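You operate a simulated robot arm through the tools that you are given. There is no shell and no other tool.

The job below is to be done with a simulated robot arm. You get a single attempt, and the scene is never put back.

## Task
Put the middle conveyor's chain dial on Set and run the cans to the gate.
Fine: belt switch Off before the yellow cover opens; shut the cover, hold the yellow button till the cans touch, then switch to Line.
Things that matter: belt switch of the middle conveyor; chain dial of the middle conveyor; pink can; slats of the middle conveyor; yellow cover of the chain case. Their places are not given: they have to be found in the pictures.

The check looks at the end state, three seconds after you hand in, the way a careful person would. Anything else that was tipped, shoved, dropped, spilled or broken makes it a failure. A push-on lid holds only when it is set on centred and level and pressed home; a screw cap is set on level and turned clockwise until tight.

## Robot
A 7-joint arm with a two-finger parallel gripper, fixed in place. Base frame: the origin is on the floor under the middle of its stand, x ahead of it, y to its left, z up. Units: m, rad, N and s.
With the tool pointing down near the work surface it reaches from about 0.36 to 0.88 m from the base axis. Its first joint turns from -2.496 to 2.496 rad. Payload 3 kg.
Tool frame: the origin (TCP) lies between the finger pads and is the grasp point; the fingertips stand 0.03 m ahead of it; z points along the fingers, y is the line along which they close. The gripper opens to 0.094 m. The fingers are 0.028 m wide and 0.01 m thick; the gripper's body (0.05 by 0.096 m) begins 0.055 m behind the TCP.
Orientation is that of the tool frame in the base frame, as a unit quaternion [w, x, y, z]. With the fingers straight down and closing along the base's y, the tool's x points along the base's -x, its y along +y and its z along -z.

## Interface
- The arm moves only by the tool arm_command. Its argument "series" is a list of rows, each a list of 7 numbers: the finger opening in m, from 0 to 0.094, then the shift along the tool's x, y, z in m, then the turn, a rotation vector about the tool's x, y, z in rad. In form: [[fingers, x, y, z, ax, ay, az], ...]. A call has 1 to 20 rows; each row is the pose to reach, as a shift and turn from the pose commanded when the call began, along the tool's axes at that moment. Rows are played at 5 a second. More than 0.05 m and 0.15 rad between two rows, or a gripper value outside its range, and nothing of the call is played. A pose out of reach is approached as far as the arm can. The call stops where the force on the tool passes 90 N (or 10 N more than at its start, if that is more) or the arm is blocked; 0.2 s more then pass. Each finger travels about 0.072 m/s and halts on what it meets, pressing with about 45 N; the grip force reading is that of the motor and also rises with nothing between the fingers. The clock runs only during rows and for 0.2 s after the last one: add rows that repeat a pose to give the fingers time. The reply holds the time, the measured pose of the TCP, the force on the tool along the base axes, the opening and the grip force, in the units named above and with some noise, with the torque about the TCP (base axes, N m) and any sound that the robot's microphone picked up.
- Cameras (640 x 400 px; columns grow to the right, rows downward): "scene" is fixed at [0.0506, 0.4991, 1.515]; the picture's right is [-0.43, -0.90, 0.00], its down [-0.52, 0.25, -0.82] and it looks along [0.74, -0.35, -0.57] (base axes); focal length 316 px, centre (320, 200). "wrist" rides on the gripper at [0.076, 0.014, -0.102] in the tool frame; the picture's right is [-0.18, 0.98, 0.00], its down [-0.75, -0.14, -0.64] and it looks along [-0.63, -0.12, 0.77] (tool axes); focal length 243 px, centre (320, 200).
- grab_frame(camera): a new picture of that camera. No time passes.
- measure_at(camera, pixels): for up to 12 pixels [column, row] of the newest picture of that camera ("zoom" is the newest enlarged one), the place [x, y, z] in the base frame of the surface seen there, good to about 0.002 m. No time passes.
- close_up(camera, box): a new picture of the part [left, top, right, bottom] of that camera's present view, enlarged. No time passes.
- job_done(): hands the job in; it is judged then, once.

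Unless the task says otherwise, let go and move clear before handing in.

The tools are called after "Call:" by a JSON object that holds its "op" and its "data". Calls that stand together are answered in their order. arm_command: Moves the arm, as the interface text tells. Its arguments: {"type":"object","properties":{"series":{"type":"array"}},"required":["series"]} The other tools are called the same way: grab_frame (camera) takes a picture; measure_at (camera, pixels) gives the place of the surface under pixels of a picture; close_up (camera, box) takes an enlarged picture of a part of a camera's view; job_done () hands the job in.

At the start:

```text
clock: 0.0
tool_pos: [0.5099, 0.0773, 1.0668]
ee_rot: [0.0, 0.001, 1.0, 0.0]
wrist_force: [-1.0, -0.3, 0.7]
ft_torque: [0.02, 0.02, 0.01]
finger_gap: 0.0939
grasp_force: 0.0
```

scene: 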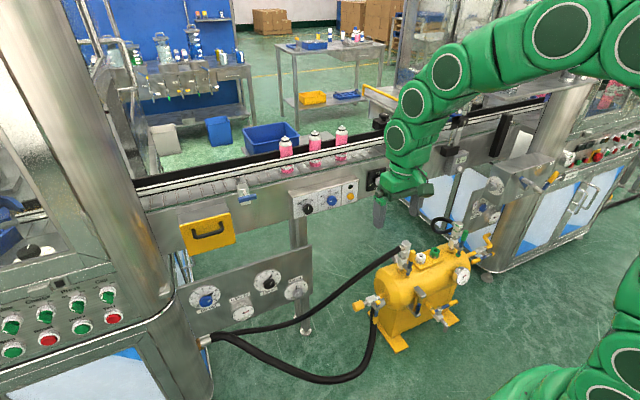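
wrist: 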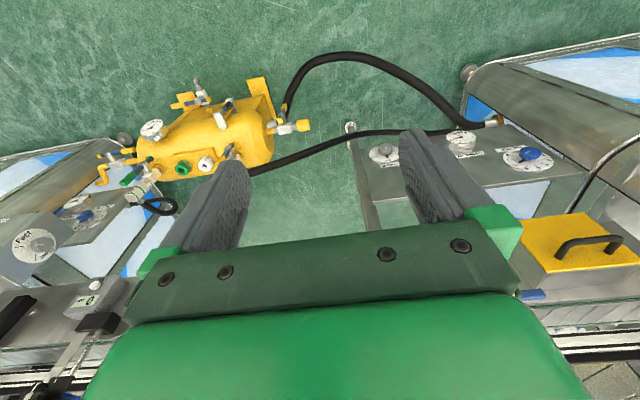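

The scene shows a middle conveyor with three cans near (285-340,150), a yellow cover at (207,233), and a control panel with dials at (308-350,195). I'll enlarge these parts to read the labels.

Call:
{"op": "close_up", "data": {"camera": "scene", "box": [260, 110, 400, 230]}}

Call:
{"op": "close_up", "data": {"camera": "scene", "box": [150, 180, 330, 330]}}

Call:
{"op": "close_up", "data": {"camera": "scene", "box": [420, 130, 580, 260]}}

```text
3.33 times, centred on (330, 170) of scene
```

zoom: 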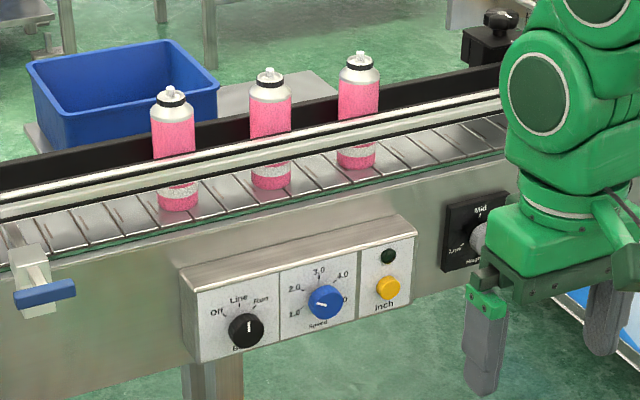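

```text
2.67 times, centred on (240, 255) of scene
```

zoom: 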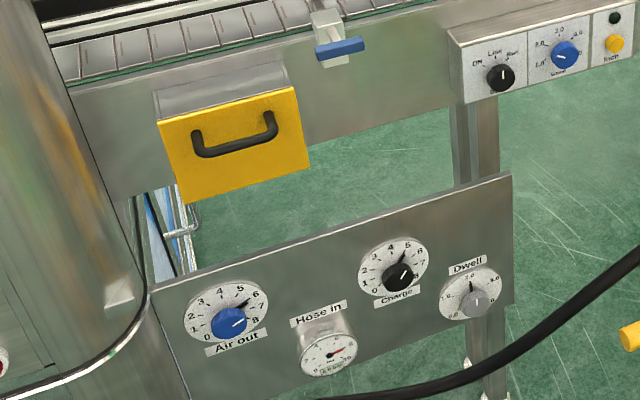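

```text
3.08 times, centred on (500, 195) of scene
```

zoom: 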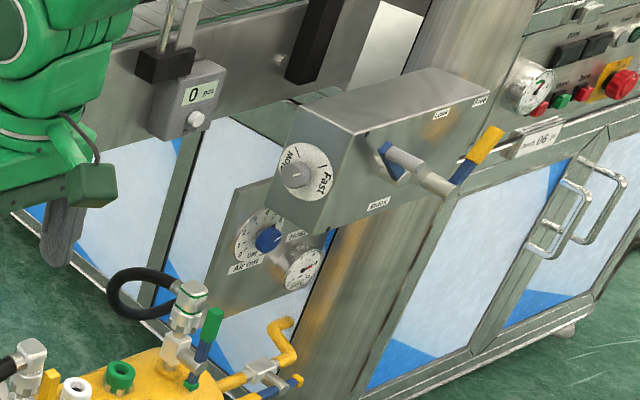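

The black belt switch sits near (308,209) with Off/Line/Run around it, and the yellow inch button near (350,197). I'll zoom tighter on each and measure positions.

Call:
{"op": "close_up", "data": {"camera": "scene", "box": [285, 175, 365, 225]}}

Call:
{"op": "measure_at", "data": {"camera": "zoom", "pixels": [[185, 280], [520, 170], [320, 220], [100, 150], [400, 60], [60, 180], [560, 60]]}}

Call:
{"op": "close_up", "data": {"camera": "scene", "box": [170, 180, 266, 256]}}

Call:
{"op": "close_up", "data": {"camera": "scene", "box": [130, 120, 290, 220]}}

```text
8.00 times, centred on (325, 200) of scene
```

zoom: 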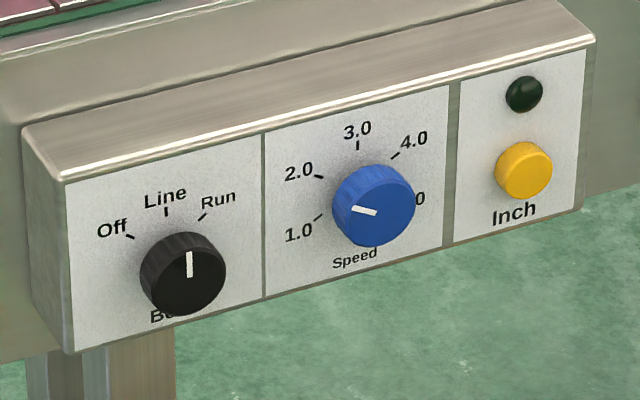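

```text
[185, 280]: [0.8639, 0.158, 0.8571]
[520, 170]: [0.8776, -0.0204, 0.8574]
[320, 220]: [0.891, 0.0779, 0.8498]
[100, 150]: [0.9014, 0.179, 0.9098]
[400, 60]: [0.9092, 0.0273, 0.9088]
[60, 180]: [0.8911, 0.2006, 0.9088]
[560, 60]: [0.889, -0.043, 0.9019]
```

```text
5.26 times, centred on (218, 218) of scene
```

zoom: 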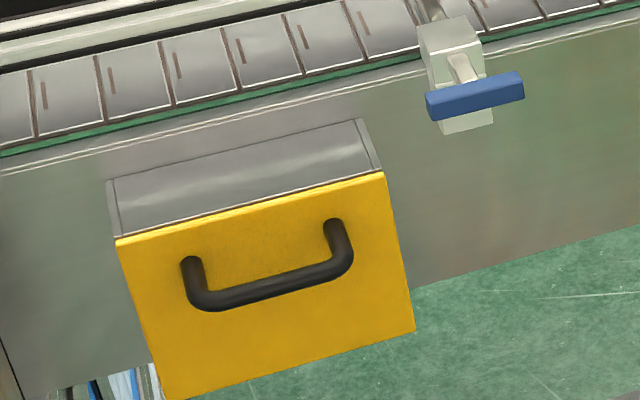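

```text
4.00 times, centred on (210, 170) of scene
```

zoom: 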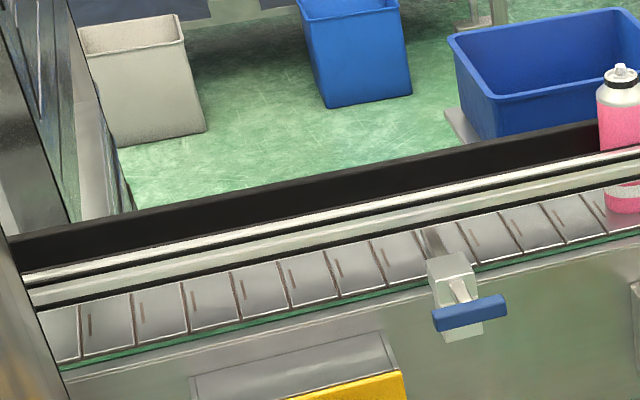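

The belt switch mark points straight up at Line; the cover front and handle are clear, and a bracket with a blue lever sits at (247,195). I'll measure the cover, the bracket, cans and slats.

Call:
{"op": "measure_at", "data": {"camera": "zoom", "pixels": [[470, 312], [455, 270], [440, 240], [300, 270], [150, 320], [620, 205], [620, 80], [300, 370], [200, 390], [395, 380], [60, 250], [360, 220]]}}

Call:
{"op": "close_up", "data": {"camera": "scene", "box": [170, 180, 266, 256]}}

Call:
{"op": "measure_at", "data": {"camera": "zoom", "pixels": [[120, 243], [383, 176], [412, 328], [165, 390], [192, 265], [335, 225], [210, 300], [270, 290], [345, 262], [250, 360], [235, 200], [470, 95]]}}

Call:
{"op": "close_up", "data": {"camera": "scene", "box": [260, 120, 360, 182]}}

Call:
{"op": "measure_at", "data": {"camera": "zoom", "pixels": [[165, 200], [350, 180], [515, 145], [170, 330], [350, 290], [520, 240], [60, 330], [100, 250], [260, 300], [170, 120], [350, 90], [520, 60]]}}

```text
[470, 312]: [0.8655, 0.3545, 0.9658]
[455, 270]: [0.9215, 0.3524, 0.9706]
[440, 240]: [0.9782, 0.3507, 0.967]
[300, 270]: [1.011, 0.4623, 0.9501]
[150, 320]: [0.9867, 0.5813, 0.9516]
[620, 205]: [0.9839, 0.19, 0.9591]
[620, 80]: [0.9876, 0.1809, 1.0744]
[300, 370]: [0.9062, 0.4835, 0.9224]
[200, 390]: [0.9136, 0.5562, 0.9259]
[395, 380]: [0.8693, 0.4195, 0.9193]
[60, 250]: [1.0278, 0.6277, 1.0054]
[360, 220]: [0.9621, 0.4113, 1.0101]
```

```text
5.26 times, centred on (218, 218) of scene
```

zoom: 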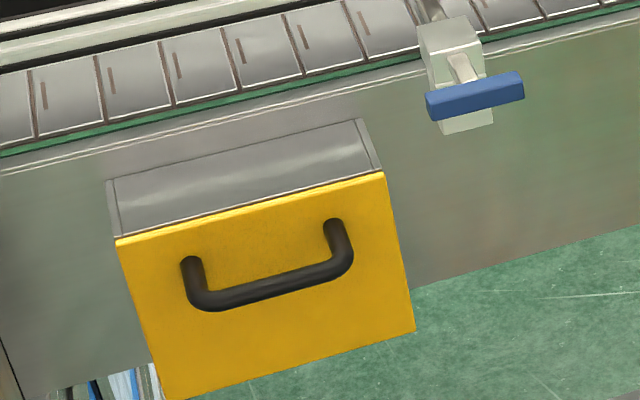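

```text
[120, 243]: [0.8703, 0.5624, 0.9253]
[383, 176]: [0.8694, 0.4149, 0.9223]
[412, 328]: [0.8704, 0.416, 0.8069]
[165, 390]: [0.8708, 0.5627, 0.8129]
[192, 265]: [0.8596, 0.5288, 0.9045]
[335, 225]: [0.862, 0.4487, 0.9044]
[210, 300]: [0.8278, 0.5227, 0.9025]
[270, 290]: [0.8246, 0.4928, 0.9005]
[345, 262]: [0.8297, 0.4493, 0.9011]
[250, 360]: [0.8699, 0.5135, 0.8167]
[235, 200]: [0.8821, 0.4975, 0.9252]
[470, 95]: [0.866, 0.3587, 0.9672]
```

```text
6.40 times, centred on (310, 151) of scene
```

zoom: 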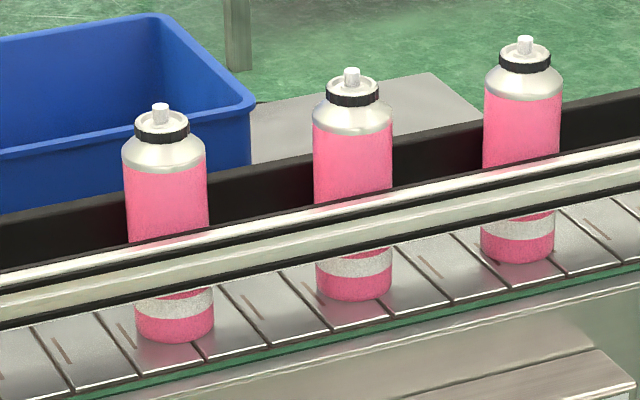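

```text
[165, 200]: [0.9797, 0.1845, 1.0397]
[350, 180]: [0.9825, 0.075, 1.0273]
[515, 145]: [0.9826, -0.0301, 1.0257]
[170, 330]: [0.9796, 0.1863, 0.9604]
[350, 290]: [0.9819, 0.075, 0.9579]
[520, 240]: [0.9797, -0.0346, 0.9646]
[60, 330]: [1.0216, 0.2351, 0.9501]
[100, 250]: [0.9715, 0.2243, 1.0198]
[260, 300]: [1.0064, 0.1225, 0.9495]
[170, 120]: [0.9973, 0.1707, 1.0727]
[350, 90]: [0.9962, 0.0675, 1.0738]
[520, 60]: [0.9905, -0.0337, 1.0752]
```

Cover front is at x≈0.870, y 0.415–0.562, z 0.81–0.925 with the handle bar at x≈0.825, z≈0.902; belt knob at about (0.864,0.158,0.857). I'll pitch the tool up so that it points at the conveyor (+x), staying well clear.

Call:
{"op": "arm_command", "data": {"series": [[0.094, -0.01, 0, 0, 0, -0.1428, 0], [0.094, -0.02, 0, 0, 0, -0.2856, 0], [0.094, -0.03, 0, 0, 0, -0.4284, 0], [0.094, -0.04, 0, 0, 0, -0.5712, 0], [0.094, -0.05, 0, 0, 0, -0.714, 0], [0.094, -0.06, 0, 0, 0, -0.8568, 0], [0.094, -0.07, 0, 0, 0, -0.9996, 0], [0.094, -0.08, 0, 0, 0, -1.1424, 0], [0.094, -0.09, 0, 0, 0, -1.2852, 0], [0.094, -0.1, 0, 0, 0, -1.428, 0], [0.094, -0.1, 0, 0, 0, -1.5708, 0], [0.094, -0.1, 0, 0, 0, -1.5708, 0]]}}

```text
clock: 2.6
tool_pos: [0.7031, 0.0873, 1.1539]
ee_rot: [0.708, 0.001, 0.707, -0.001]
wrist_force: [0.5, -0.4, 0.2]
ft_torque: [-0.02, 0.0, 0.02]
finger_gap: 0.0939
grasp_force: 0.0
out of reach, approached as far as the arm can: row 6, 7, 8, 9, 10, 11, 12
```

The horizontal orientation was reached but the TCP ended at (0.703, 0.087, 1.154) instead of (0.61, 0.077, 1.067), so that spot is too close in. I'll look at the pictures before going on.

Call:
{"op": "grab_frame", "data": {"camera": "scene"}}

Call:
{"op": "grab_frame", "data": {"camera": "wrist"}}

```text
taken
```

scene: 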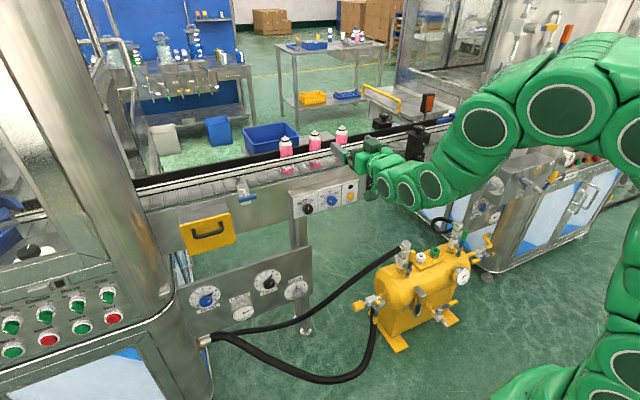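

```text
taken
```

wrist: 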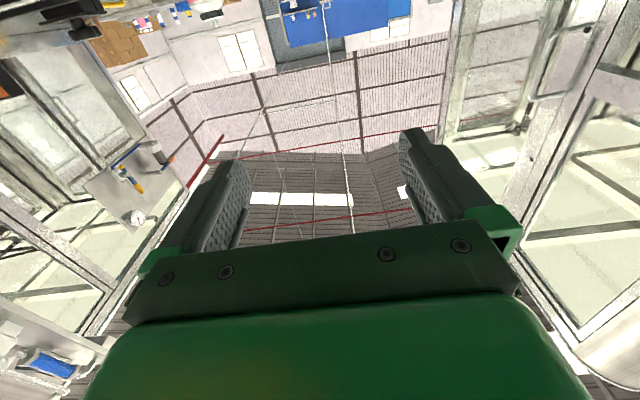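

The gripper now points at the conveyor with the camera underneath. I'll start rolling it about its axis so that the camera ends up above, beginning with a small test that also shows which reference pose is used.

Call:
{"op": "arm_command", "data": {"series": [[0.094, 0, 0, 0.02, 0, 0, -0.14], [0.094, 0, 0, 0.04, 0, 0, -0.28], [0.094, 0, 0, 0.06, 0, 0, -0.42], [0.094, 0, 0, 0.08, 0, 0, -0.56], [0.094, 0, 0, 0.1, 0, 0, -0.7], [0.094, 0, 0, 0.1, 0, 0, -0.7]]}}

```text
clock: 4.0
tool_pos: [0.8055, 0.0863, 1.151]
ee_rot: [0.664, -0.243, 0.664, -0.244]
wrist_force: [0.3, -0.6, -0.1]
ft_torque: [0.0, 0.01, 0.01]
finger_gap: 0.0942
grasp_force: 0.1
```

The reference is the pose actually reached, and the roll works. I'll finish the roll to a total of -π.

Call:
{"op": "arm_command", "data": {"series": [[0.094, 0, 0, 0, 0, 0, -0.1436], [0.094, 0, 0, 0, 0, 0, -0.2872], [0.094, 0, 0, 0, 0, 0, -0.4308], [0.094, 0, 0, 0, 0, 0, -0.5744], [0.094, 0, 0, 0, 0, 0, -0.718], [0.094, 0, 0, 0, 0, 0, -0.8616], [0.094, 0, 0, 0, 0, 0, -1.0052], [0.094, 0, 0, 0, 0, 0, -1.1488], [0.094, 0, 0, 0, 0, 0, -1.2924], [0.094, 0, 0, 0, 0, 0, -1.436], [0.094, 0, 0, 0, 0, 0, -1.5796], [0.094, 0, 0, 0, 0, 0, -1.7232], [0.094, 0, 0, 0, 0, 0, -1.8668], [0.094, 0, 0, 0, 0, 0, -2.0104], [0.094, 0, 0, 0, 0, 0, -2.154], [0.094, 0, 0, 0, 0, 0, -2.2976], [0.094, 0, 0, 0, 0, 0, -2.4412], [0.094, 0, 0, 0, 0, 0, -2.4412]]}}

Call:
{"op": "grab_frame", "data": {"camera": "wrist"}}

Call:
{"op": "grab_frame", "data": {"camera": "scene"}}

```text
clock: 7.8
tool_pos: [0.8034, 0.0882, 1.1518]
ee_rot: [0.0, 0.707, 0.001, 0.707]
wrist_force: [0.0, 0.0, -0.5]
ft_torque: [-0.02, -0.01, 0.0]
finger_gap: 0.0939
grasp_force: 0.1
```

```text
taken
```

wrist: 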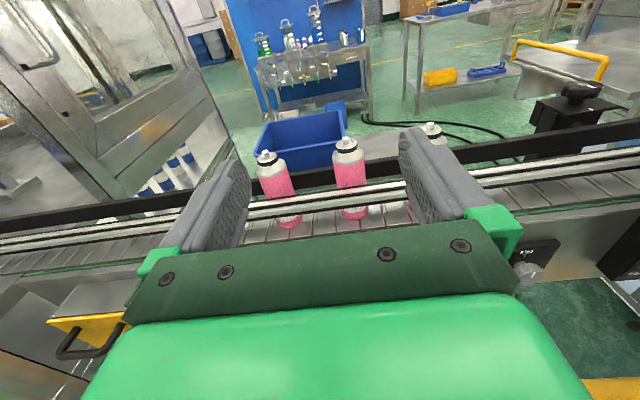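

```text
taken
```

scene: 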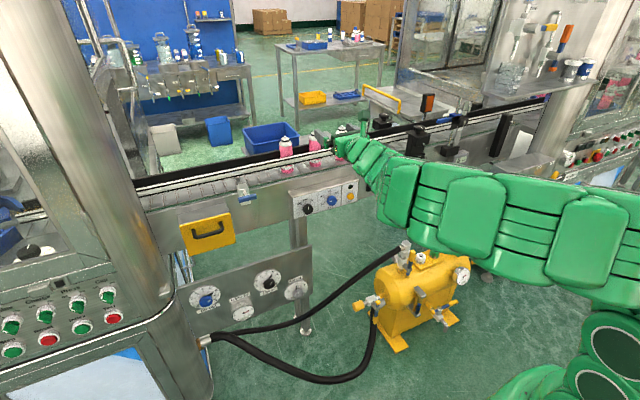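

The roll worked: the wrist camera now looks forward and down over the gripper, with cans at (275,190) and (350,180). I'll check the arm's height over the tank with measurements, and get the knob's shape.

Call:
{"op": "measure_at", "data": {"camera": "scene", "pixels": [[420, 240], [480, 275], [560, 285], [463, 275], [430, 258], [405, 265], [460, 235], [490, 245], [600, 310], [380, 180]]}}

Call:
{"op": "close_up", "data": {"camera": "scene", "box": [285, 175, 365, 225]}}

Call:
{"op": "measure_at", "data": {"camera": "zoom", "pixels": [[190, 275], [150, 285], [218, 275], [190, 305], [190, 248], [160, 255], [365, 212], [530, 178], [530, 95], [230, 330], [85, 200], [550, 210]]}}

```text
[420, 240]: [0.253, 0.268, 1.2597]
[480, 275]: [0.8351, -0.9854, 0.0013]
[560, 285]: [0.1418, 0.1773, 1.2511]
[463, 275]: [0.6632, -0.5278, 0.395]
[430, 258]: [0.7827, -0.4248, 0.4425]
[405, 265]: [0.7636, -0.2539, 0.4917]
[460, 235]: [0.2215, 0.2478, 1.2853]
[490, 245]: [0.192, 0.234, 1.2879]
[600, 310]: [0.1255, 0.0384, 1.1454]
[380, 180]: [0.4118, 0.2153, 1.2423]
```

```text
8.00 times, centred on (325, 200) of scene
```

zoom: 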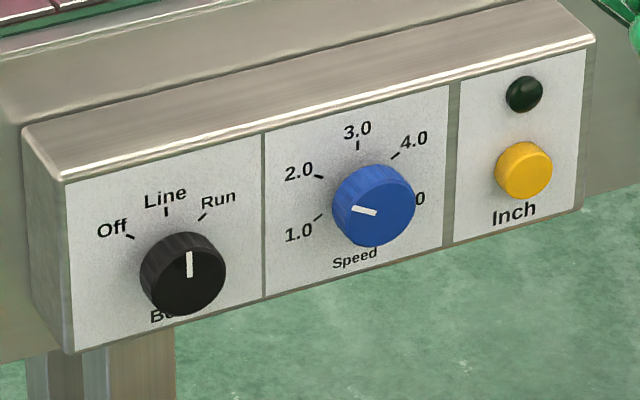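

```text
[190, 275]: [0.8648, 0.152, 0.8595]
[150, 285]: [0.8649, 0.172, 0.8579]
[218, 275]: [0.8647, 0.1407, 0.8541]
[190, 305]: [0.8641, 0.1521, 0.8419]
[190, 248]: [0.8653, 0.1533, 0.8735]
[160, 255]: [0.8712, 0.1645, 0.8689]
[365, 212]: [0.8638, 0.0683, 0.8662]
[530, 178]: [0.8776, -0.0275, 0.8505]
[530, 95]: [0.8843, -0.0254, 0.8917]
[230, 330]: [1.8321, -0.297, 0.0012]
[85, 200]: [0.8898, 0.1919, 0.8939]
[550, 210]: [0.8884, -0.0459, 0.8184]
```

The elbow is up at z≈1.25, well clear of the tank. Belt knob face is at x≈0.8645, centre about (y 0.155, z 0.858). I'll measure the tick marks for the angles.

Call:
{"op": "measure_at", "data": {"camera": "zoom", "pixels": [[130, 237], [166, 212], [203, 216], [318, 218], [318, 177], [357, 146], [396, 155], [180, 320], [375, 252], [110, 232], [166, 200], [218, 202]]}}

Call:
{"op": "arm_command", "data": {"series": [[0.094, -0.03, -0.01, -0.03, 0, 0, 0], [0.094, -0.06, -0.02, -0.06, 0, 0, 0], [0.094, -0.1, -0.03, -0.08, 0, 0, 0], [0.094, -0.14, -0.04, -0.09, 0, 0, 0], [0.094, -0.18, -0.05, -0.09, 0, 0, 0], [0.094, -0.22, -0.06, -0.09, 0, 0, 0], [0.094, -0.26, -0.067, -0.09, 0, 0, 0], [0.094, -0.294, -0.067, -0.09, 0, 0, 0], [0.094, -0.294, -0.067, -0.09, 0, 0, 0]]}}

Call:
{"op": "grab_frame", "data": {"camera": "wrist"}}

Call:
{"op": "grab_frame", "data": {"camera": "scene"}}

```text
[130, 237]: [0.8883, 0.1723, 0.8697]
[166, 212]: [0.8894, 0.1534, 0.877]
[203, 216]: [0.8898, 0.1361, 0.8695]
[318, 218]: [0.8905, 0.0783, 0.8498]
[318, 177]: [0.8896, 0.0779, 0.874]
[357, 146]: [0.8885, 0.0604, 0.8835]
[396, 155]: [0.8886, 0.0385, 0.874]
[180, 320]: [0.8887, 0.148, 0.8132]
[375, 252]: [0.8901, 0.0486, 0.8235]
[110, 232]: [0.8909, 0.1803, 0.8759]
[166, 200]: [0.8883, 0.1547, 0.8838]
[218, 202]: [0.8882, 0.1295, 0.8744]
```

```text
clock: 9.8
tool_pos: [0.7153, 0.1534, 0.854]
ee_rot: [-0.001, 0.707, 0.0, 0.707]
wrist_force: [-0.4, -0.3, -0.6]
ft_torque: [0.01, 0.02, 0.02]
finger_gap: 0.0939
grasp_force: 0.1
```

```text
taken
```

wrist: 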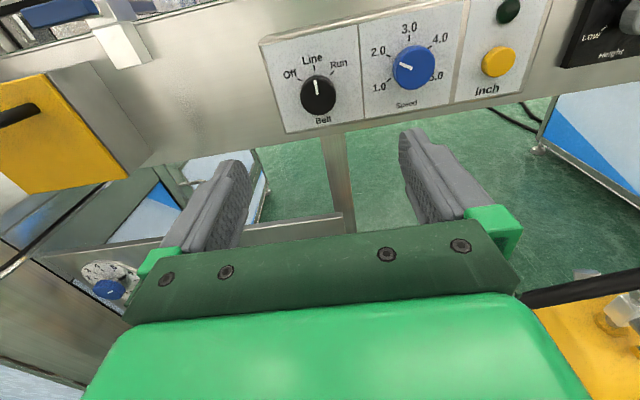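

```text
taken
```

scene: 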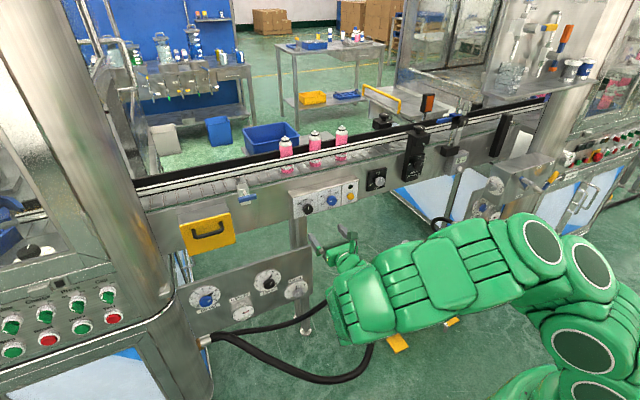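

The wrist picture shows the belt dial clearly at (318,93) with its pointer on Line. I'll enlarge it and measure the knob's centre more exactly.

Call:
{"op": "close_up", "data": {"camera": "wrist", "box": [260, 40, 380, 130]}}

Call:
{"op": "measure_at", "data": {"camera": "zoom", "pixels": [[310, 295], [235, 300], [385, 295], [312, 235], [312, 370], [190, 215], [290, 165], [390, 175], [250, 250], [340, 440], [310, 270], [380, 330]]}}

Call:
{"op": "close_up", "data": {"camera": "wrist", "box": [0, 0, 240, 150]}}

```text
4.44 times, centred on (320, 85) of wrist
```

zoom: 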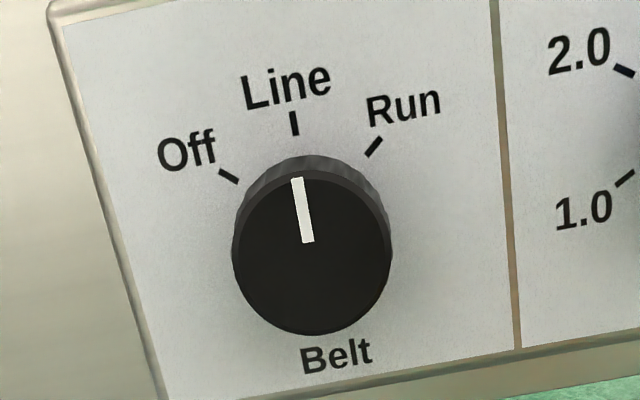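

```text
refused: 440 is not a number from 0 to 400
```

```text
2.67 times, centred on (120, 75) of wrist
```

zoom: 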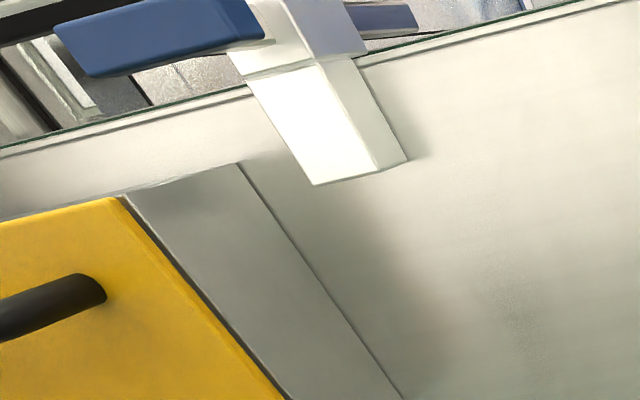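

The belt knob is round with a raised pointer mark on Line. I'll measure its centre on the knob face and the ring.

Call:
{"op": "close_up", "data": {"camera": "wrist", "box": [260, 40, 380, 115]}}

Call:
{"op": "measure_at", "data": {"camera": "zoom", "pixels": [[312, 255], [240, 260], [386, 255], [308, 185], [315, 330], [228, 176], [294, 123], [372, 147], [335, 357], [306, 240], [297, 180], [320, 165]]}}

```text
5.33 times, centred on (320, 78) of wrist
```

zoom: 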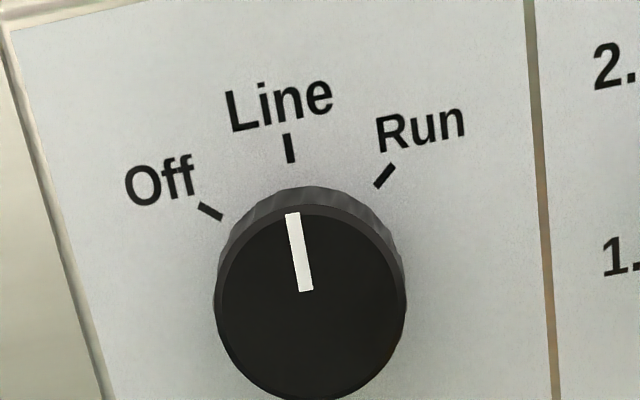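

```text
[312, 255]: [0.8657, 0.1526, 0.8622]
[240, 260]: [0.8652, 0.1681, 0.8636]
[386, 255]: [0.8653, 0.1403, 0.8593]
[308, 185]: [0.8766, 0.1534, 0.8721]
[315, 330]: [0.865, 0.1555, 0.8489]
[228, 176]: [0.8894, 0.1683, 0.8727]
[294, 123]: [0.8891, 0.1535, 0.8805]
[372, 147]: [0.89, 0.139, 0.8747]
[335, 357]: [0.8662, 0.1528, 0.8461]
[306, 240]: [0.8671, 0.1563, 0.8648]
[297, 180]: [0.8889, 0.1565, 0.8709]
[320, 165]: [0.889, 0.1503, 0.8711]
```

Knob face x≈0.865, centre about (y 0.1545, z 0.854), about 34 mm across; panel face at x≈0.889. I'll narrow the fingers to 0.06 and advance around the knob, stopping with tips about 5 mm off the panel.

Call:
{"op": "arm_command", "data": {"series": [[0.06, 0, -0.001, 0.03, 0, 0, 0], [0.06, 0, -0.001, 0.06, 0, 0, 0], [0.06, 0, -0.001, 0.09, 0, 0, 0], [0.06, 0, -0.001, 0.115, 0, 0, 0], [0.06, 0, -0.001, 0.115, 0, 0, 0]]}}

Call:
{"op": "grab_frame", "data": {"camera": "wrist"}}

```text
clock: 11.0
tool_pos: [0.8306, 0.1532, 0.8576]
ee_rot: [-0.001, 0.707, 0.001, 0.707]
wrist_force: [-0.3, 0.5, 0.6]
ft_torque: [0.02, 0.04, 0.03]
finger_gap: 0.0602
grasp_force: 0.1
```

```text
taken
```

wrist: 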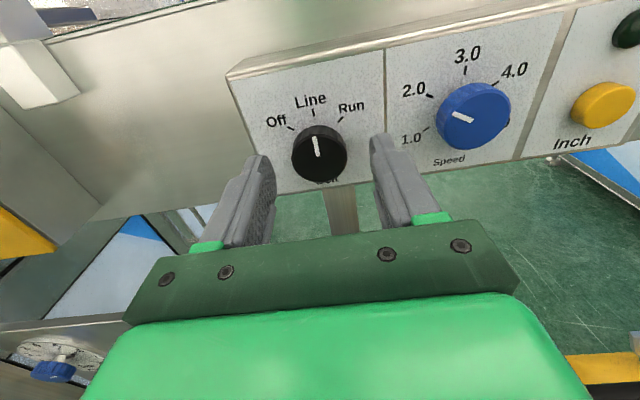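

The fingers straddle the knob at (319,152). I'll re-measure the knob centre from this close view before advancing.

Call:
{"op": "close_up", "data": {"camera": "wrist", "box": [270, 100, 366, 160]}}

Call:
{"op": "measure_at", "data": {"camera": "wrist", "pixels": [[319, 158], [298, 158], [341, 157], [319, 140], [320, 176], [319, 150], [258, 165], [380, 145], [270, 215], [372, 205]]}}

```text
6.67 times, centred on (318, 130) of wrist
```

zoom: 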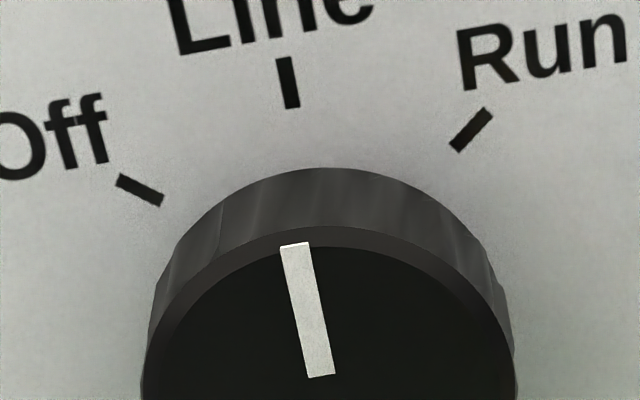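

```text
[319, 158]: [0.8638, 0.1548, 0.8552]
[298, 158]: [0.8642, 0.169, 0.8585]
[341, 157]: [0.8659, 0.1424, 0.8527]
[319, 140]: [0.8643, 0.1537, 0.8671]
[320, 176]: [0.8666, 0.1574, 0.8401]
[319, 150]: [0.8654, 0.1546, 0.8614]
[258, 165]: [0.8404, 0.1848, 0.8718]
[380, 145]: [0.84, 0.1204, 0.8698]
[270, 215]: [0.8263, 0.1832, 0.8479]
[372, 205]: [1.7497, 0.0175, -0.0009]
```

Knob centre is at about (y 0.1545, z 0.8545) and the fingers are centred about 2 mm right and 2.5 mm high. I'll correct that, advance and close on the knob.

Call:
{"op": "arm_command", "data": {"series": [[0.06, -0.0025, -0.002, 0.01, 0, 0, 0], [0.06, -0.0025, -0.002, 0.022, 0, 0, 0], [0.06, -0.0025, -0.002, 0.022, 0, 0, 0], [0.045, -0.0025, -0.002, 0.022, 0, 0, 0], [0.03, -0.0025, -0.002, 0.022, 0, 0, 0], [0.03, -0.0025, -0.002, 0.022, 0, 0, 0]]}}

Call:
{"op": "grab_frame", "data": {"camera": "wrist"}}

```text
clock: 12.4
tool_pos: [0.8518, 0.1549, 0.8552]
ee_rot: [0.001, 0.707, 0.0, 0.707]
wrist_force: [2.4, -11.6, 1.1]
ft_torque: [-0.04, -0.2, -0.2]
finger_gap: 0.0347
grasp_force: 45.3
```

```text
taken
```

wrist: 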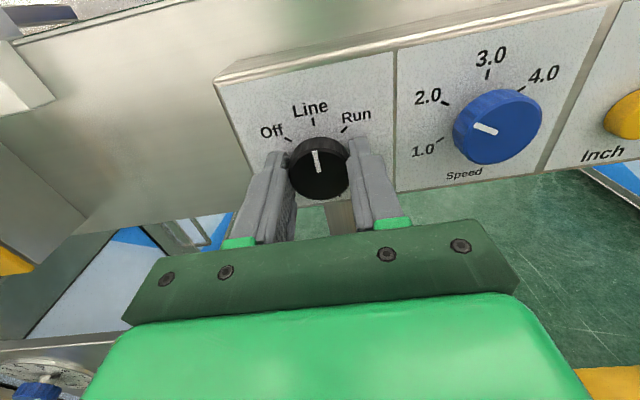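

The knob is gripped (gap 34.7 mm, 45 N). I'll turn it counter-clockwise by about 45° to Off.

Call:
{"op": "arm_command", "data": {"series": [[0.03, 0, 0, 0, 0, 0, -0.13], [0.03, 0, 0, 0, 0, 0, -0.26], [0.03, 0, 0, 0, 0, 0, -0.39], [0.03, 0, 0, 0, 0, 0, -0.52], [0.03, 0, 0, 0, 0, 0, -0.65], [0.03, 0, 0, 0, 0, 0, -0.785], [0.03, 0, 0, 0, 0, 0, -0.785]]}}

Call:
{"op": "grab_frame", "data": {"camera": "wrist"}}

Call:
{"op": "close_up", "data": {"camera": "scene", "box": [285, 175, 365, 225]}}

```text
clock: 13.2
tool_pos: [0.8355, 0.1389, 0.8495]
ee_rot: [0.068, 0.71, 0.077, 0.697]
wrist_force: [9.9, 62.2, -4.6]
ft_torque: [-0.38, -0.54, 1.71]
finger_gap: 0.065
grasp_force: 31.3
out of reach, approached as far as the arm can: row 1, 2, 3
stopped in row 3: the force on the tool passed its limit at 140 N (the readings are from after the stop); the commanded pose is now the measured one
```

```text
taken
```

wrist: 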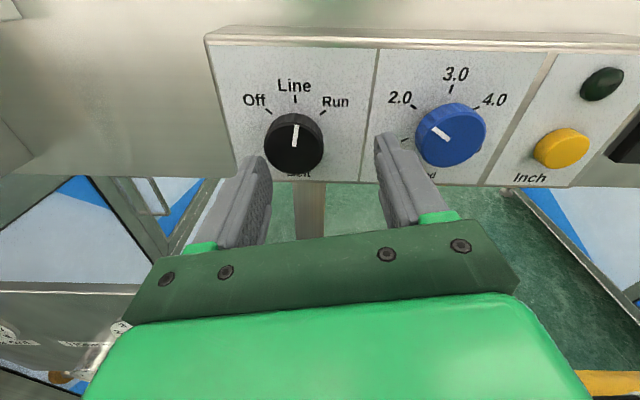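

```text
8.00 times, centred on (325, 200) of scene
```

zoom: 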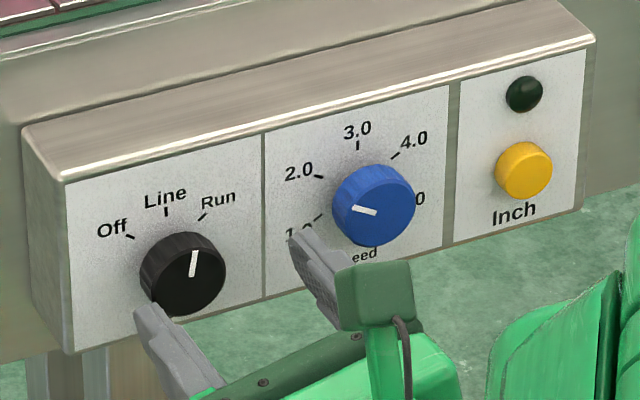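

The wrist roll is at its limit in that direction: the arm jammed, shifted to (0.8355, 0.139, 0.8495), and the knob mark moved slightly toward Run. I'll back straight off, then grip the knob with the roll pre-turned clockwise so that the turn to Off uses the free range.

Call:
{"op": "arm_command", "data": {"series": [[0.066, 0, 0, -0.02, 0, 0, 0], [0.066, 0, 0, -0.05, 0, 0, 0], [0.066, 0, 0, -0.08, 0, 0, 0], [0.066, 0, 0, -0.08, 0, 0, 0]]}}

Call:
{"op": "grab_frame", "data": {"camera": "wrist"}}

Call:
{"op": "close_up", "data": {"camera": "scene", "box": [260, 110, 400, 230]}}

```text
clock: 14.2
tool_pos: [0.7565, 0.1273, 0.8506]
ee_rot: [0.072, 0.711, 0.069, 0.696]
wrist_force: [0.0, -0.2, 0.8]
ft_torque: [0.03, -0.02, -0.01]
finger_gap: 0.0661
grasp_force: 0.1
```

```text
taken
```

wrist: 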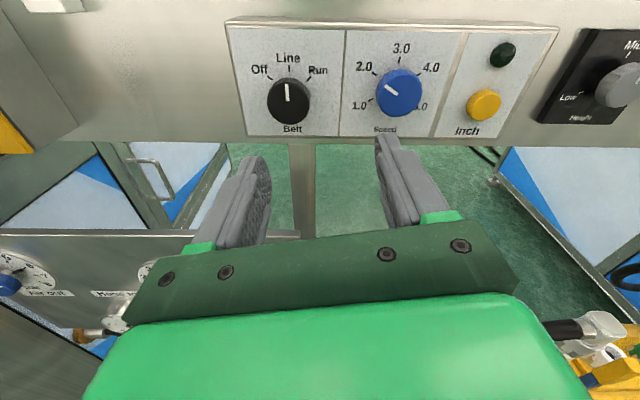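

```text
3.33 times, centred on (330, 170) of scene
```

zoom: 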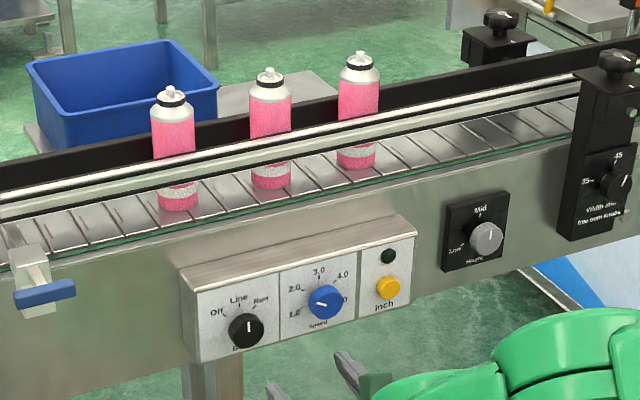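

The knob snapped back to Line and the cans have not moved. I'll roll the gripper to +0.8 rad in front of the knob, so that the turn to Off is from +0.8 back to 0.

Call:
{"op": "arm_command", "data": {"series": [[0.06, 0.001, -0.003, 0.005, 0.0016, 0.0023, 0.125], [0.06, 0.0025, -0.006, 0.01, 0.0032, 0.0047, 0.25], [0.06, 0.004, -0.01, 0.015, 0.0048, 0.007, 0.375], [0.06, 0.005, -0.013, 0.02, 0.0064, 0.0094, 0.5], [0.06, 0.006, -0.016, 0.025, 0.008, 0.0117, 0.625], [0.06, 0.0075, -0.02, 0.03, 0.0095, 0.014, 0.75], [0.06, 0.009, -0.023, 0.037, 0.011, 0.0164, 0.875], [0.06, 0.0102, -0.026, 0.0432, 0.0127, 0.0187, 1.0], [0.06, 0.0102, -0.026, 0.0432, 0.0127, 0.0187, 1.0]]}}

Call:
{"op": "grab_frame", "data": {"camera": "wrist"}}

```text
clock: 16.1
tool_pos: [0.7977, 0.1564, 0.8553]
ee_rot: [-0.276, 0.652, -0.274, 0.651]
wrist_force: [0.3, 0.0, -0.5]
ft_torque: [0.0, 0.0, 0.02]
finger_gap: 0.0602
grasp_force: 0.1
```

```text
taken
```

wrist: 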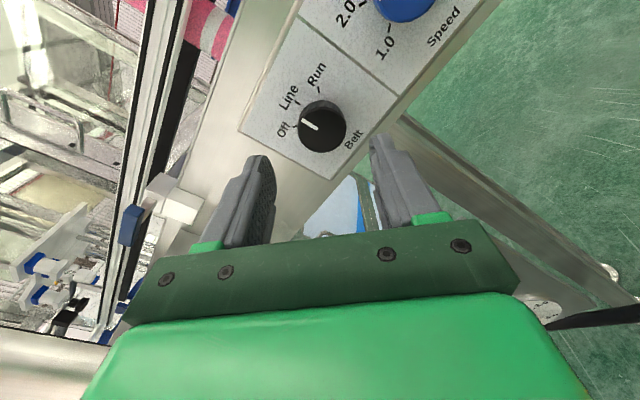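

The gripper is at +0.8 rad roll, with the knob at (322,125) between the fingers. I'll measure the knob and fingertips to centre up.

Call:
{"op": "measure_at", "data": {"camera": "wrist", "pixels": [[324, 128], [306, 130], [342, 125], [322, 113], [326, 145], [258, 160], [381, 145], [258, 157], [382, 142]]}}

Call:
{"op": "close_up", "data": {"camera": "wrist", "box": [240, 60, 400, 180]}}

```text
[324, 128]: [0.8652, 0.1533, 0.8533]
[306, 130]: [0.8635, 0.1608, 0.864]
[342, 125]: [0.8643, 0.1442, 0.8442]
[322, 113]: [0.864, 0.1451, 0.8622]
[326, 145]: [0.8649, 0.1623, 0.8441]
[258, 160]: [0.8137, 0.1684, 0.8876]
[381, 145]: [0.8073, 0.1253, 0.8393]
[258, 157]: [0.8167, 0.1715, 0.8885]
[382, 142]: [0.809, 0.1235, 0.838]
```

```text
3.33 times, centred on (320, 120) of wrist
```

zoom: 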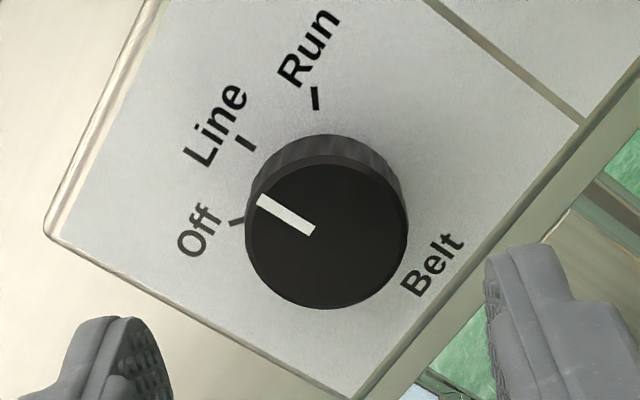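

The knob centre is (y 0.1535, z 0.854) and the fingers are about 2.5 mm too far in +y. I'll correct, advance 55 mm and close on the knob.

Call:
{"op": "arm_command", "data": {"series": [[0.06, 0.0018, 0.0017, 0.02, 0, 0, 0], [0.06, 0.0018, 0.0017, 0.04, 0, 0, 0], [0.06, 0.0018, 0.0017, 0.055, 0, 0, 0], [0.06, 0.0018, 0.0017, 0.055, 0, 0, 0], [0.045, 0.0018, 0.0017, 0.055, 0, 0, 0], [0.03, 0.0018, 0.0017, 0.055, 0, 0, 0], [0.03, 0.0018, 0.0017, 0.055, 0, 0, 0]]}}

Call:
{"op": "grab_frame", "data": {"camera": "wrist"}}

```text
clock: 17.8
tool_pos: [0.8546, 0.1542, 0.8552]
ee_rot: [-0.276, 0.651, -0.275, 0.651]
wrist_force: [5.9, -3.8, -1.0]
ft_torque: [-0.04, 0.35, 0.24]
finger_gap: 0.0355
grasp_force: 45.2
```

```text
taken
```

wrist: 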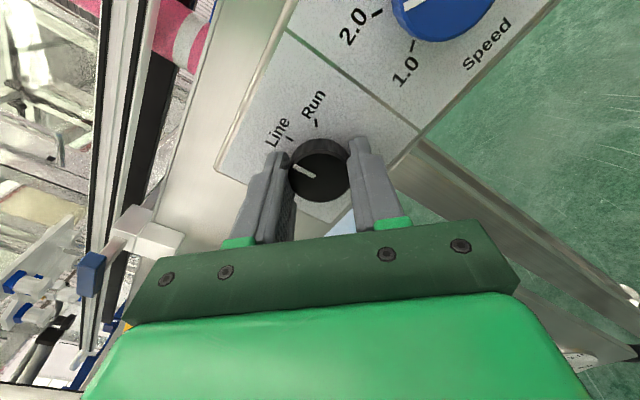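

The knob is gripped well (35.5 mm, small forces). I'll turn it counter-clockwise 45° to Off.

Call:
{"op": "arm_command", "data": {"series": [[0.03, 0, 0, 0, 0, 0, -0.1], [0.03, 0, 0, 0, 0, 0, -0.2], [0.03, 0, 0, 0, 0, 0, -0.3], [0.03, 0, 0, 0, 0, 0, -0.4], [0.03, 0, 0, 0, 0, 0, -0.5], [0.03, 0, 0, 0, 0, 0, -0.6], [0.03, 0, 0, 0, 0, 0, -0.7], [0.03, 0, 0, 0, 0, 0, -0.78], [0.03, 0, 0, 0, 0, 0, -0.78]]}}

Call:
{"op": "grab_frame", "data": {"camera": "wrist"}}

```text
clock: 19.8
tool_pos: [0.855, 0.1547, 0.8555]
ee_rot: [-0.007, 0.707, -0.005, 0.708]
wrist_force: [24.9, 29.3, -5.1]
ft_torque: [-0.02, -0.26, 0.19]
finger_gap: 0.0351
grasp_force: 44.7
```

```text
taken
```

wrist: 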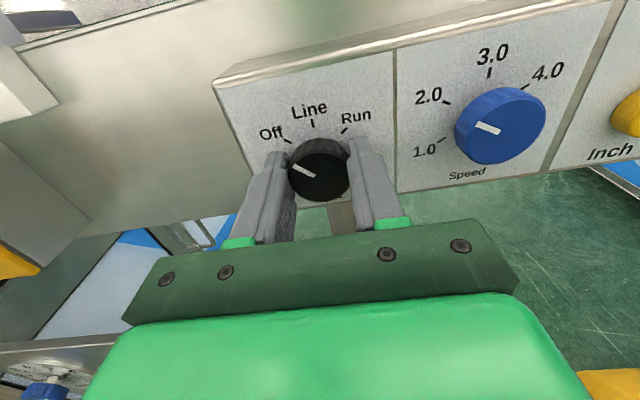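

The pointer on the belt knob at (300,168) now aims at the Off mark. I'll open the fingers and back away, then check that it stays.

Call:
{"op": "arm_command", "data": {"series": [[0.045, 0, 0, 0, 0, 0, 0], [0.06, 0, 0, 0, 0, 0, 0], [0.06, 0, 0, 0, 0, 0, 0], [0.06, 0, 0, -0.03, 0, 0, 0], [0.06, 0, 0, -0.07, 0, 0, 0], [0.06, 0, 0, -0.11, 0, 0, 0], [0.06, 0, 0, -0.11, 0, 0, 0]]}}

Call:
{"op": "grab_frame", "data": {"camera": "wrist"}}

Call:
{"op": "close_up", "data": {"camera": "scene", "box": [260, 110, 400, 230]}}

```text
clock: 21.4
tool_pos: [0.7443, 0.1534, 0.8561]
ee_rot: [-0.008, 0.707, -0.005, 0.708]
wrist_force: [0.1, -0.3, 0.2]
ft_torque: [-0.01, 0.01, 0.0]
finger_gap: 0.0597
grasp_force: 0.1
```

```text
taken
```

wrist: 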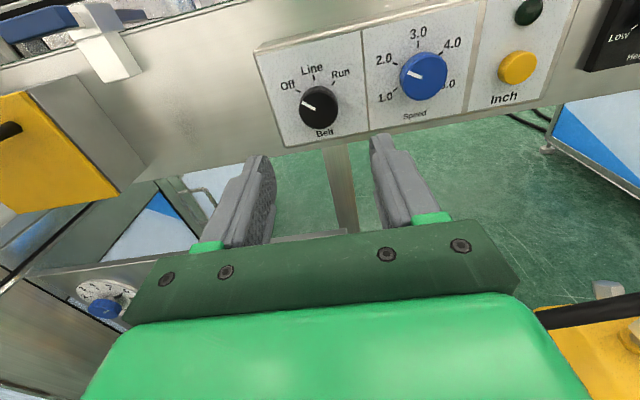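

```text
3.33 times, centred on (330, 170) of scene
```

zoom: 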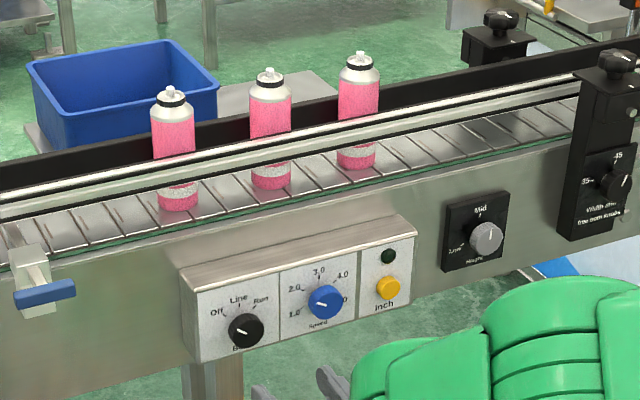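

The belt pointer now points toward Off; I'll confirm with an enlargement, and look at the cover's edges for the hinge.

Call:
{"op": "close_up", "data": {"camera": "wrist", "box": [270, 50, 370, 140]}}

Call:
{"op": "close_up", "data": {"camera": "wrist", "box": [0, 0, 200, 220]}}

```text
4.44 times, centred on (320, 95) of wrist
```

zoom: 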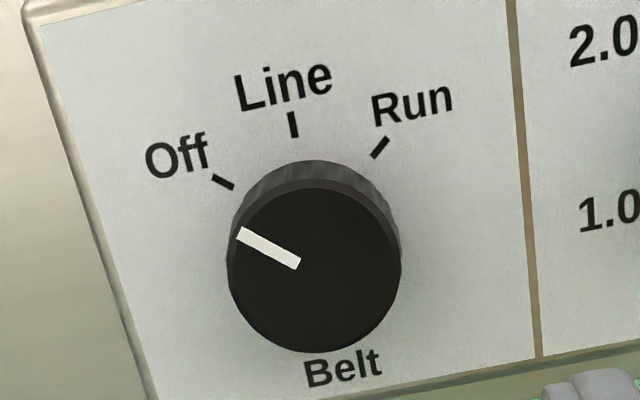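

```text
1.82 times, centred on (100, 110) of wrist
```

zoom: 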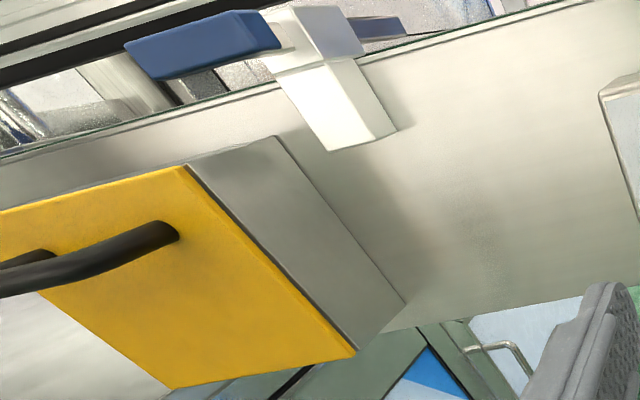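

Off is confirmed at the mark. Before moving over to the cover, I'll measure the left machine's surfaces so that the arm stays clear.

Call:
{"op": "grab_frame", "data": {"camera": "scene"}}

Call:
{"op": "measure_at", "data": {"camera": "scene", "pixels": [[100, 200], [140, 250], [60, 100], [30, 200], [60, 300], [150, 330], [180, 290], [10, 240], [120, 100], [200, 300], [300, 260], [100, 350]]}}

```text
taken
```

scene: 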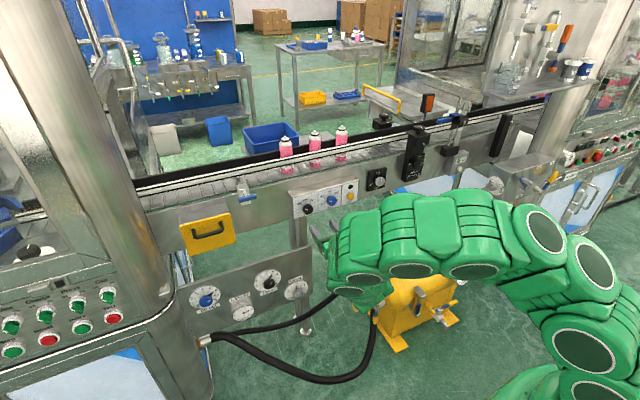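

```text
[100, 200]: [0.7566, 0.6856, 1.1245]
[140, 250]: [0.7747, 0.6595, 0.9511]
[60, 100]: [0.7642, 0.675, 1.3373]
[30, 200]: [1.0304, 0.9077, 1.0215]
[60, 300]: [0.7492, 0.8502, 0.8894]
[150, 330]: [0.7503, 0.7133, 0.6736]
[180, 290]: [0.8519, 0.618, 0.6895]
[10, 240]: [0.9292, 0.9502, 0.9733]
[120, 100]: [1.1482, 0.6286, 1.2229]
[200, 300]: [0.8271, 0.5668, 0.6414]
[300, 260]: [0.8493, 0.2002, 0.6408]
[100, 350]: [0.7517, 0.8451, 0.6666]
```

The left machine begins at y>0.62 (x>0.75), leaving space for the gripper around y≈0.49. I'll move the gripper in front of the yellow cover for a look.

Call:
{"op": "arm_command", "data": {"series": [[0.06, 0.02, 0, -0.03, 0, 0, 0], [0.06, 0.04, -0.03, -0.05, 0, 0, 0], [0.06, 0.06, -0.07, -0.06, 0, 0, 0], [0.06, 0.075, -0.11, -0.06, 0, 0, 0], [0.06, 0.09, -0.15, -0.06, 0, 0, 0], [0.06, 0.09, -0.19, -0.06, 0, 0, 0], [0.06, 0.09, -0.23, -0.06, 0, 0, 0], [0.06, 0.09, -0.27, -0.06, 0, 0, 0], [0.06, 0.09, -0.31, -0.06, 0, 0, 0], [0.06, 0.09, -0.335, -0.06, 0, 0, 0], [0.06, 0.09, -0.335, -0.06, 0, 0, 0]]}}

Call:
{"op": "grab_frame", "data": {"camera": "wrist"}}

Call:
{"op": "grab_frame", "data": {"camera": "scene"}}

```text
clock: 23.8
tool_pos: [0.6831, 0.3639, 0.9456]
ee_rot: [-0.008, 0.707, -0.006, 0.707]
wrist_force: [-0.9, -0.2, 0.6]
ft_torque: [0.01, 0.05, 0.01]
finger_gap: 0.06
grasp_force: 0.1
out of reach, approached as far as the arm can: row 7, 8, 9, 10, 11
```

```text
taken
```

wrist: 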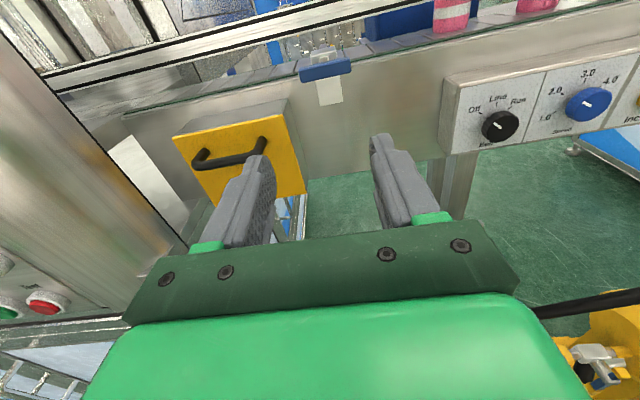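

```text
taken
```

scene: 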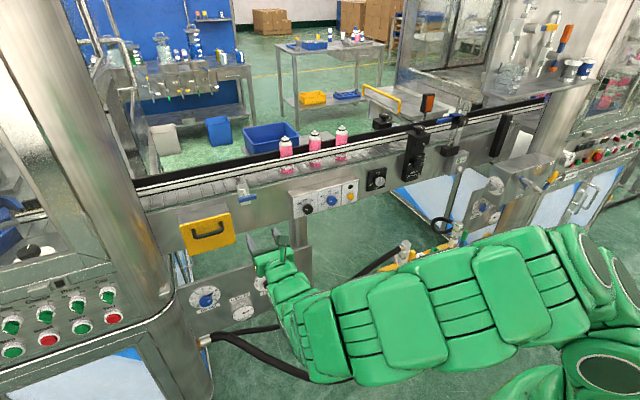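

The arm stalls at y≈0.364 with this roll. For the handle I need the fingers above and below the bar anyway, so I'll roll +90° here, then see if it can move further left.

Call:
{"op": "arm_command", "data": {"series": [[0.06, 0, 0, 0, 0, 0, 0.14], [0.06, 0, 0, 0, 0, 0, 0.28], [0.06, 0, 0, 0, 0, 0, 0.42], [0.06, 0, 0, 0, 0, 0, 0.56], [0.06, 0, 0, 0, 0, 0, 0.7], [0.06, 0, 0, 0, 0, 0, 0.84], [0.06, 0, 0, 0, 0, 0, 0.98], [0.06, 0, 0, 0, 0, 0, 1.12], [0.06, 0, 0, 0, 0, 0, 1.26], [0.06, 0, 0, 0, 0, 0, 1.4], [0.06, 0, 0, 0, 0, 0, 1.52], [0.06, 0, 0, 0, 0, 0, 1.5828], [0.06, 0, 0, 0, 0, 0, 1.5828]]}}

Call:
{"op": "grab_frame", "data": {"camera": "wrist"}}

Call:
{"op": "grab_frame", "data": {"camera": "scene"}}

```text
clock: 26.6
tool_pos: [0.6855, 0.364, 0.9425]
ee_rot: [0.508, -0.493, 0.507, -0.491]
wrist_force: [-0.6, 0.6, 0.0]
ft_torque: [-0.01, -0.01, -0.02]
finger_gap: 0.0599
grasp_force: 0.1
```

```text
taken
```

wrist: 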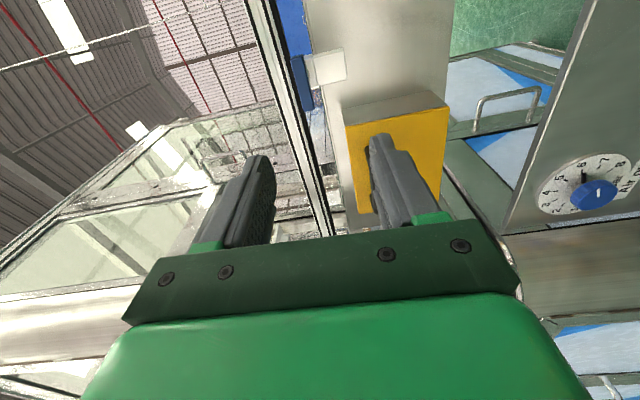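

```text
taken
```

scene: 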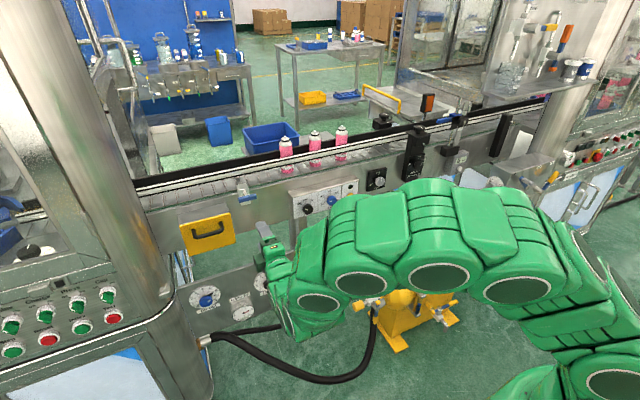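

The roll worked; the fingers now close vertically. I'll move left toward y≈0.489 and down to the handle's height.

Call:
{"op": "arm_command", "data": {"series": [[0.06, -0.03, 0.01, 0, 0, 0, -0.03], [0.06, -0.06, 0.02, 0, 0, 0, -0.03], [0.06, -0.09, 0.03, 0, 0, 0, -0.03], [0.06, -0.125, 0.04, 0, 0, 0, -0.03], [0.06, -0.125, 0.04, 0, 0, 0, -0.03]]}}

Call:
{"op": "grab_frame", "data": {"camera": "wrist"}}

Call:
{"op": "grab_frame", "data": {"camera": "scene"}}

```text
clock: 27.8
tool_pos: [0.687, 0.4876, 0.9079]
ee_rot: [0.501, -0.5, 0.5, -0.499]
wrist_force: [-0.5, 0.5, 0.4]
ft_torque: [-0.02, -0.01, -0.01]
finger_gap: 0.06
grasp_force: 0.1
```

```text
taken
```

wrist: 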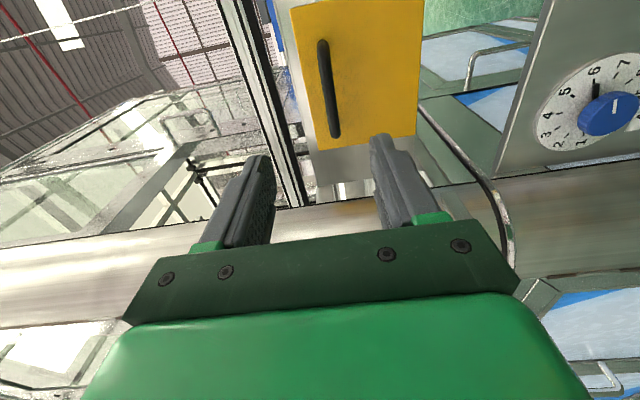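

```text
taken
```

scene: 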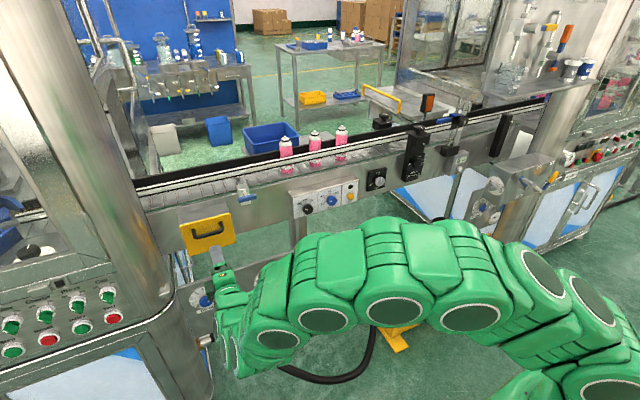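

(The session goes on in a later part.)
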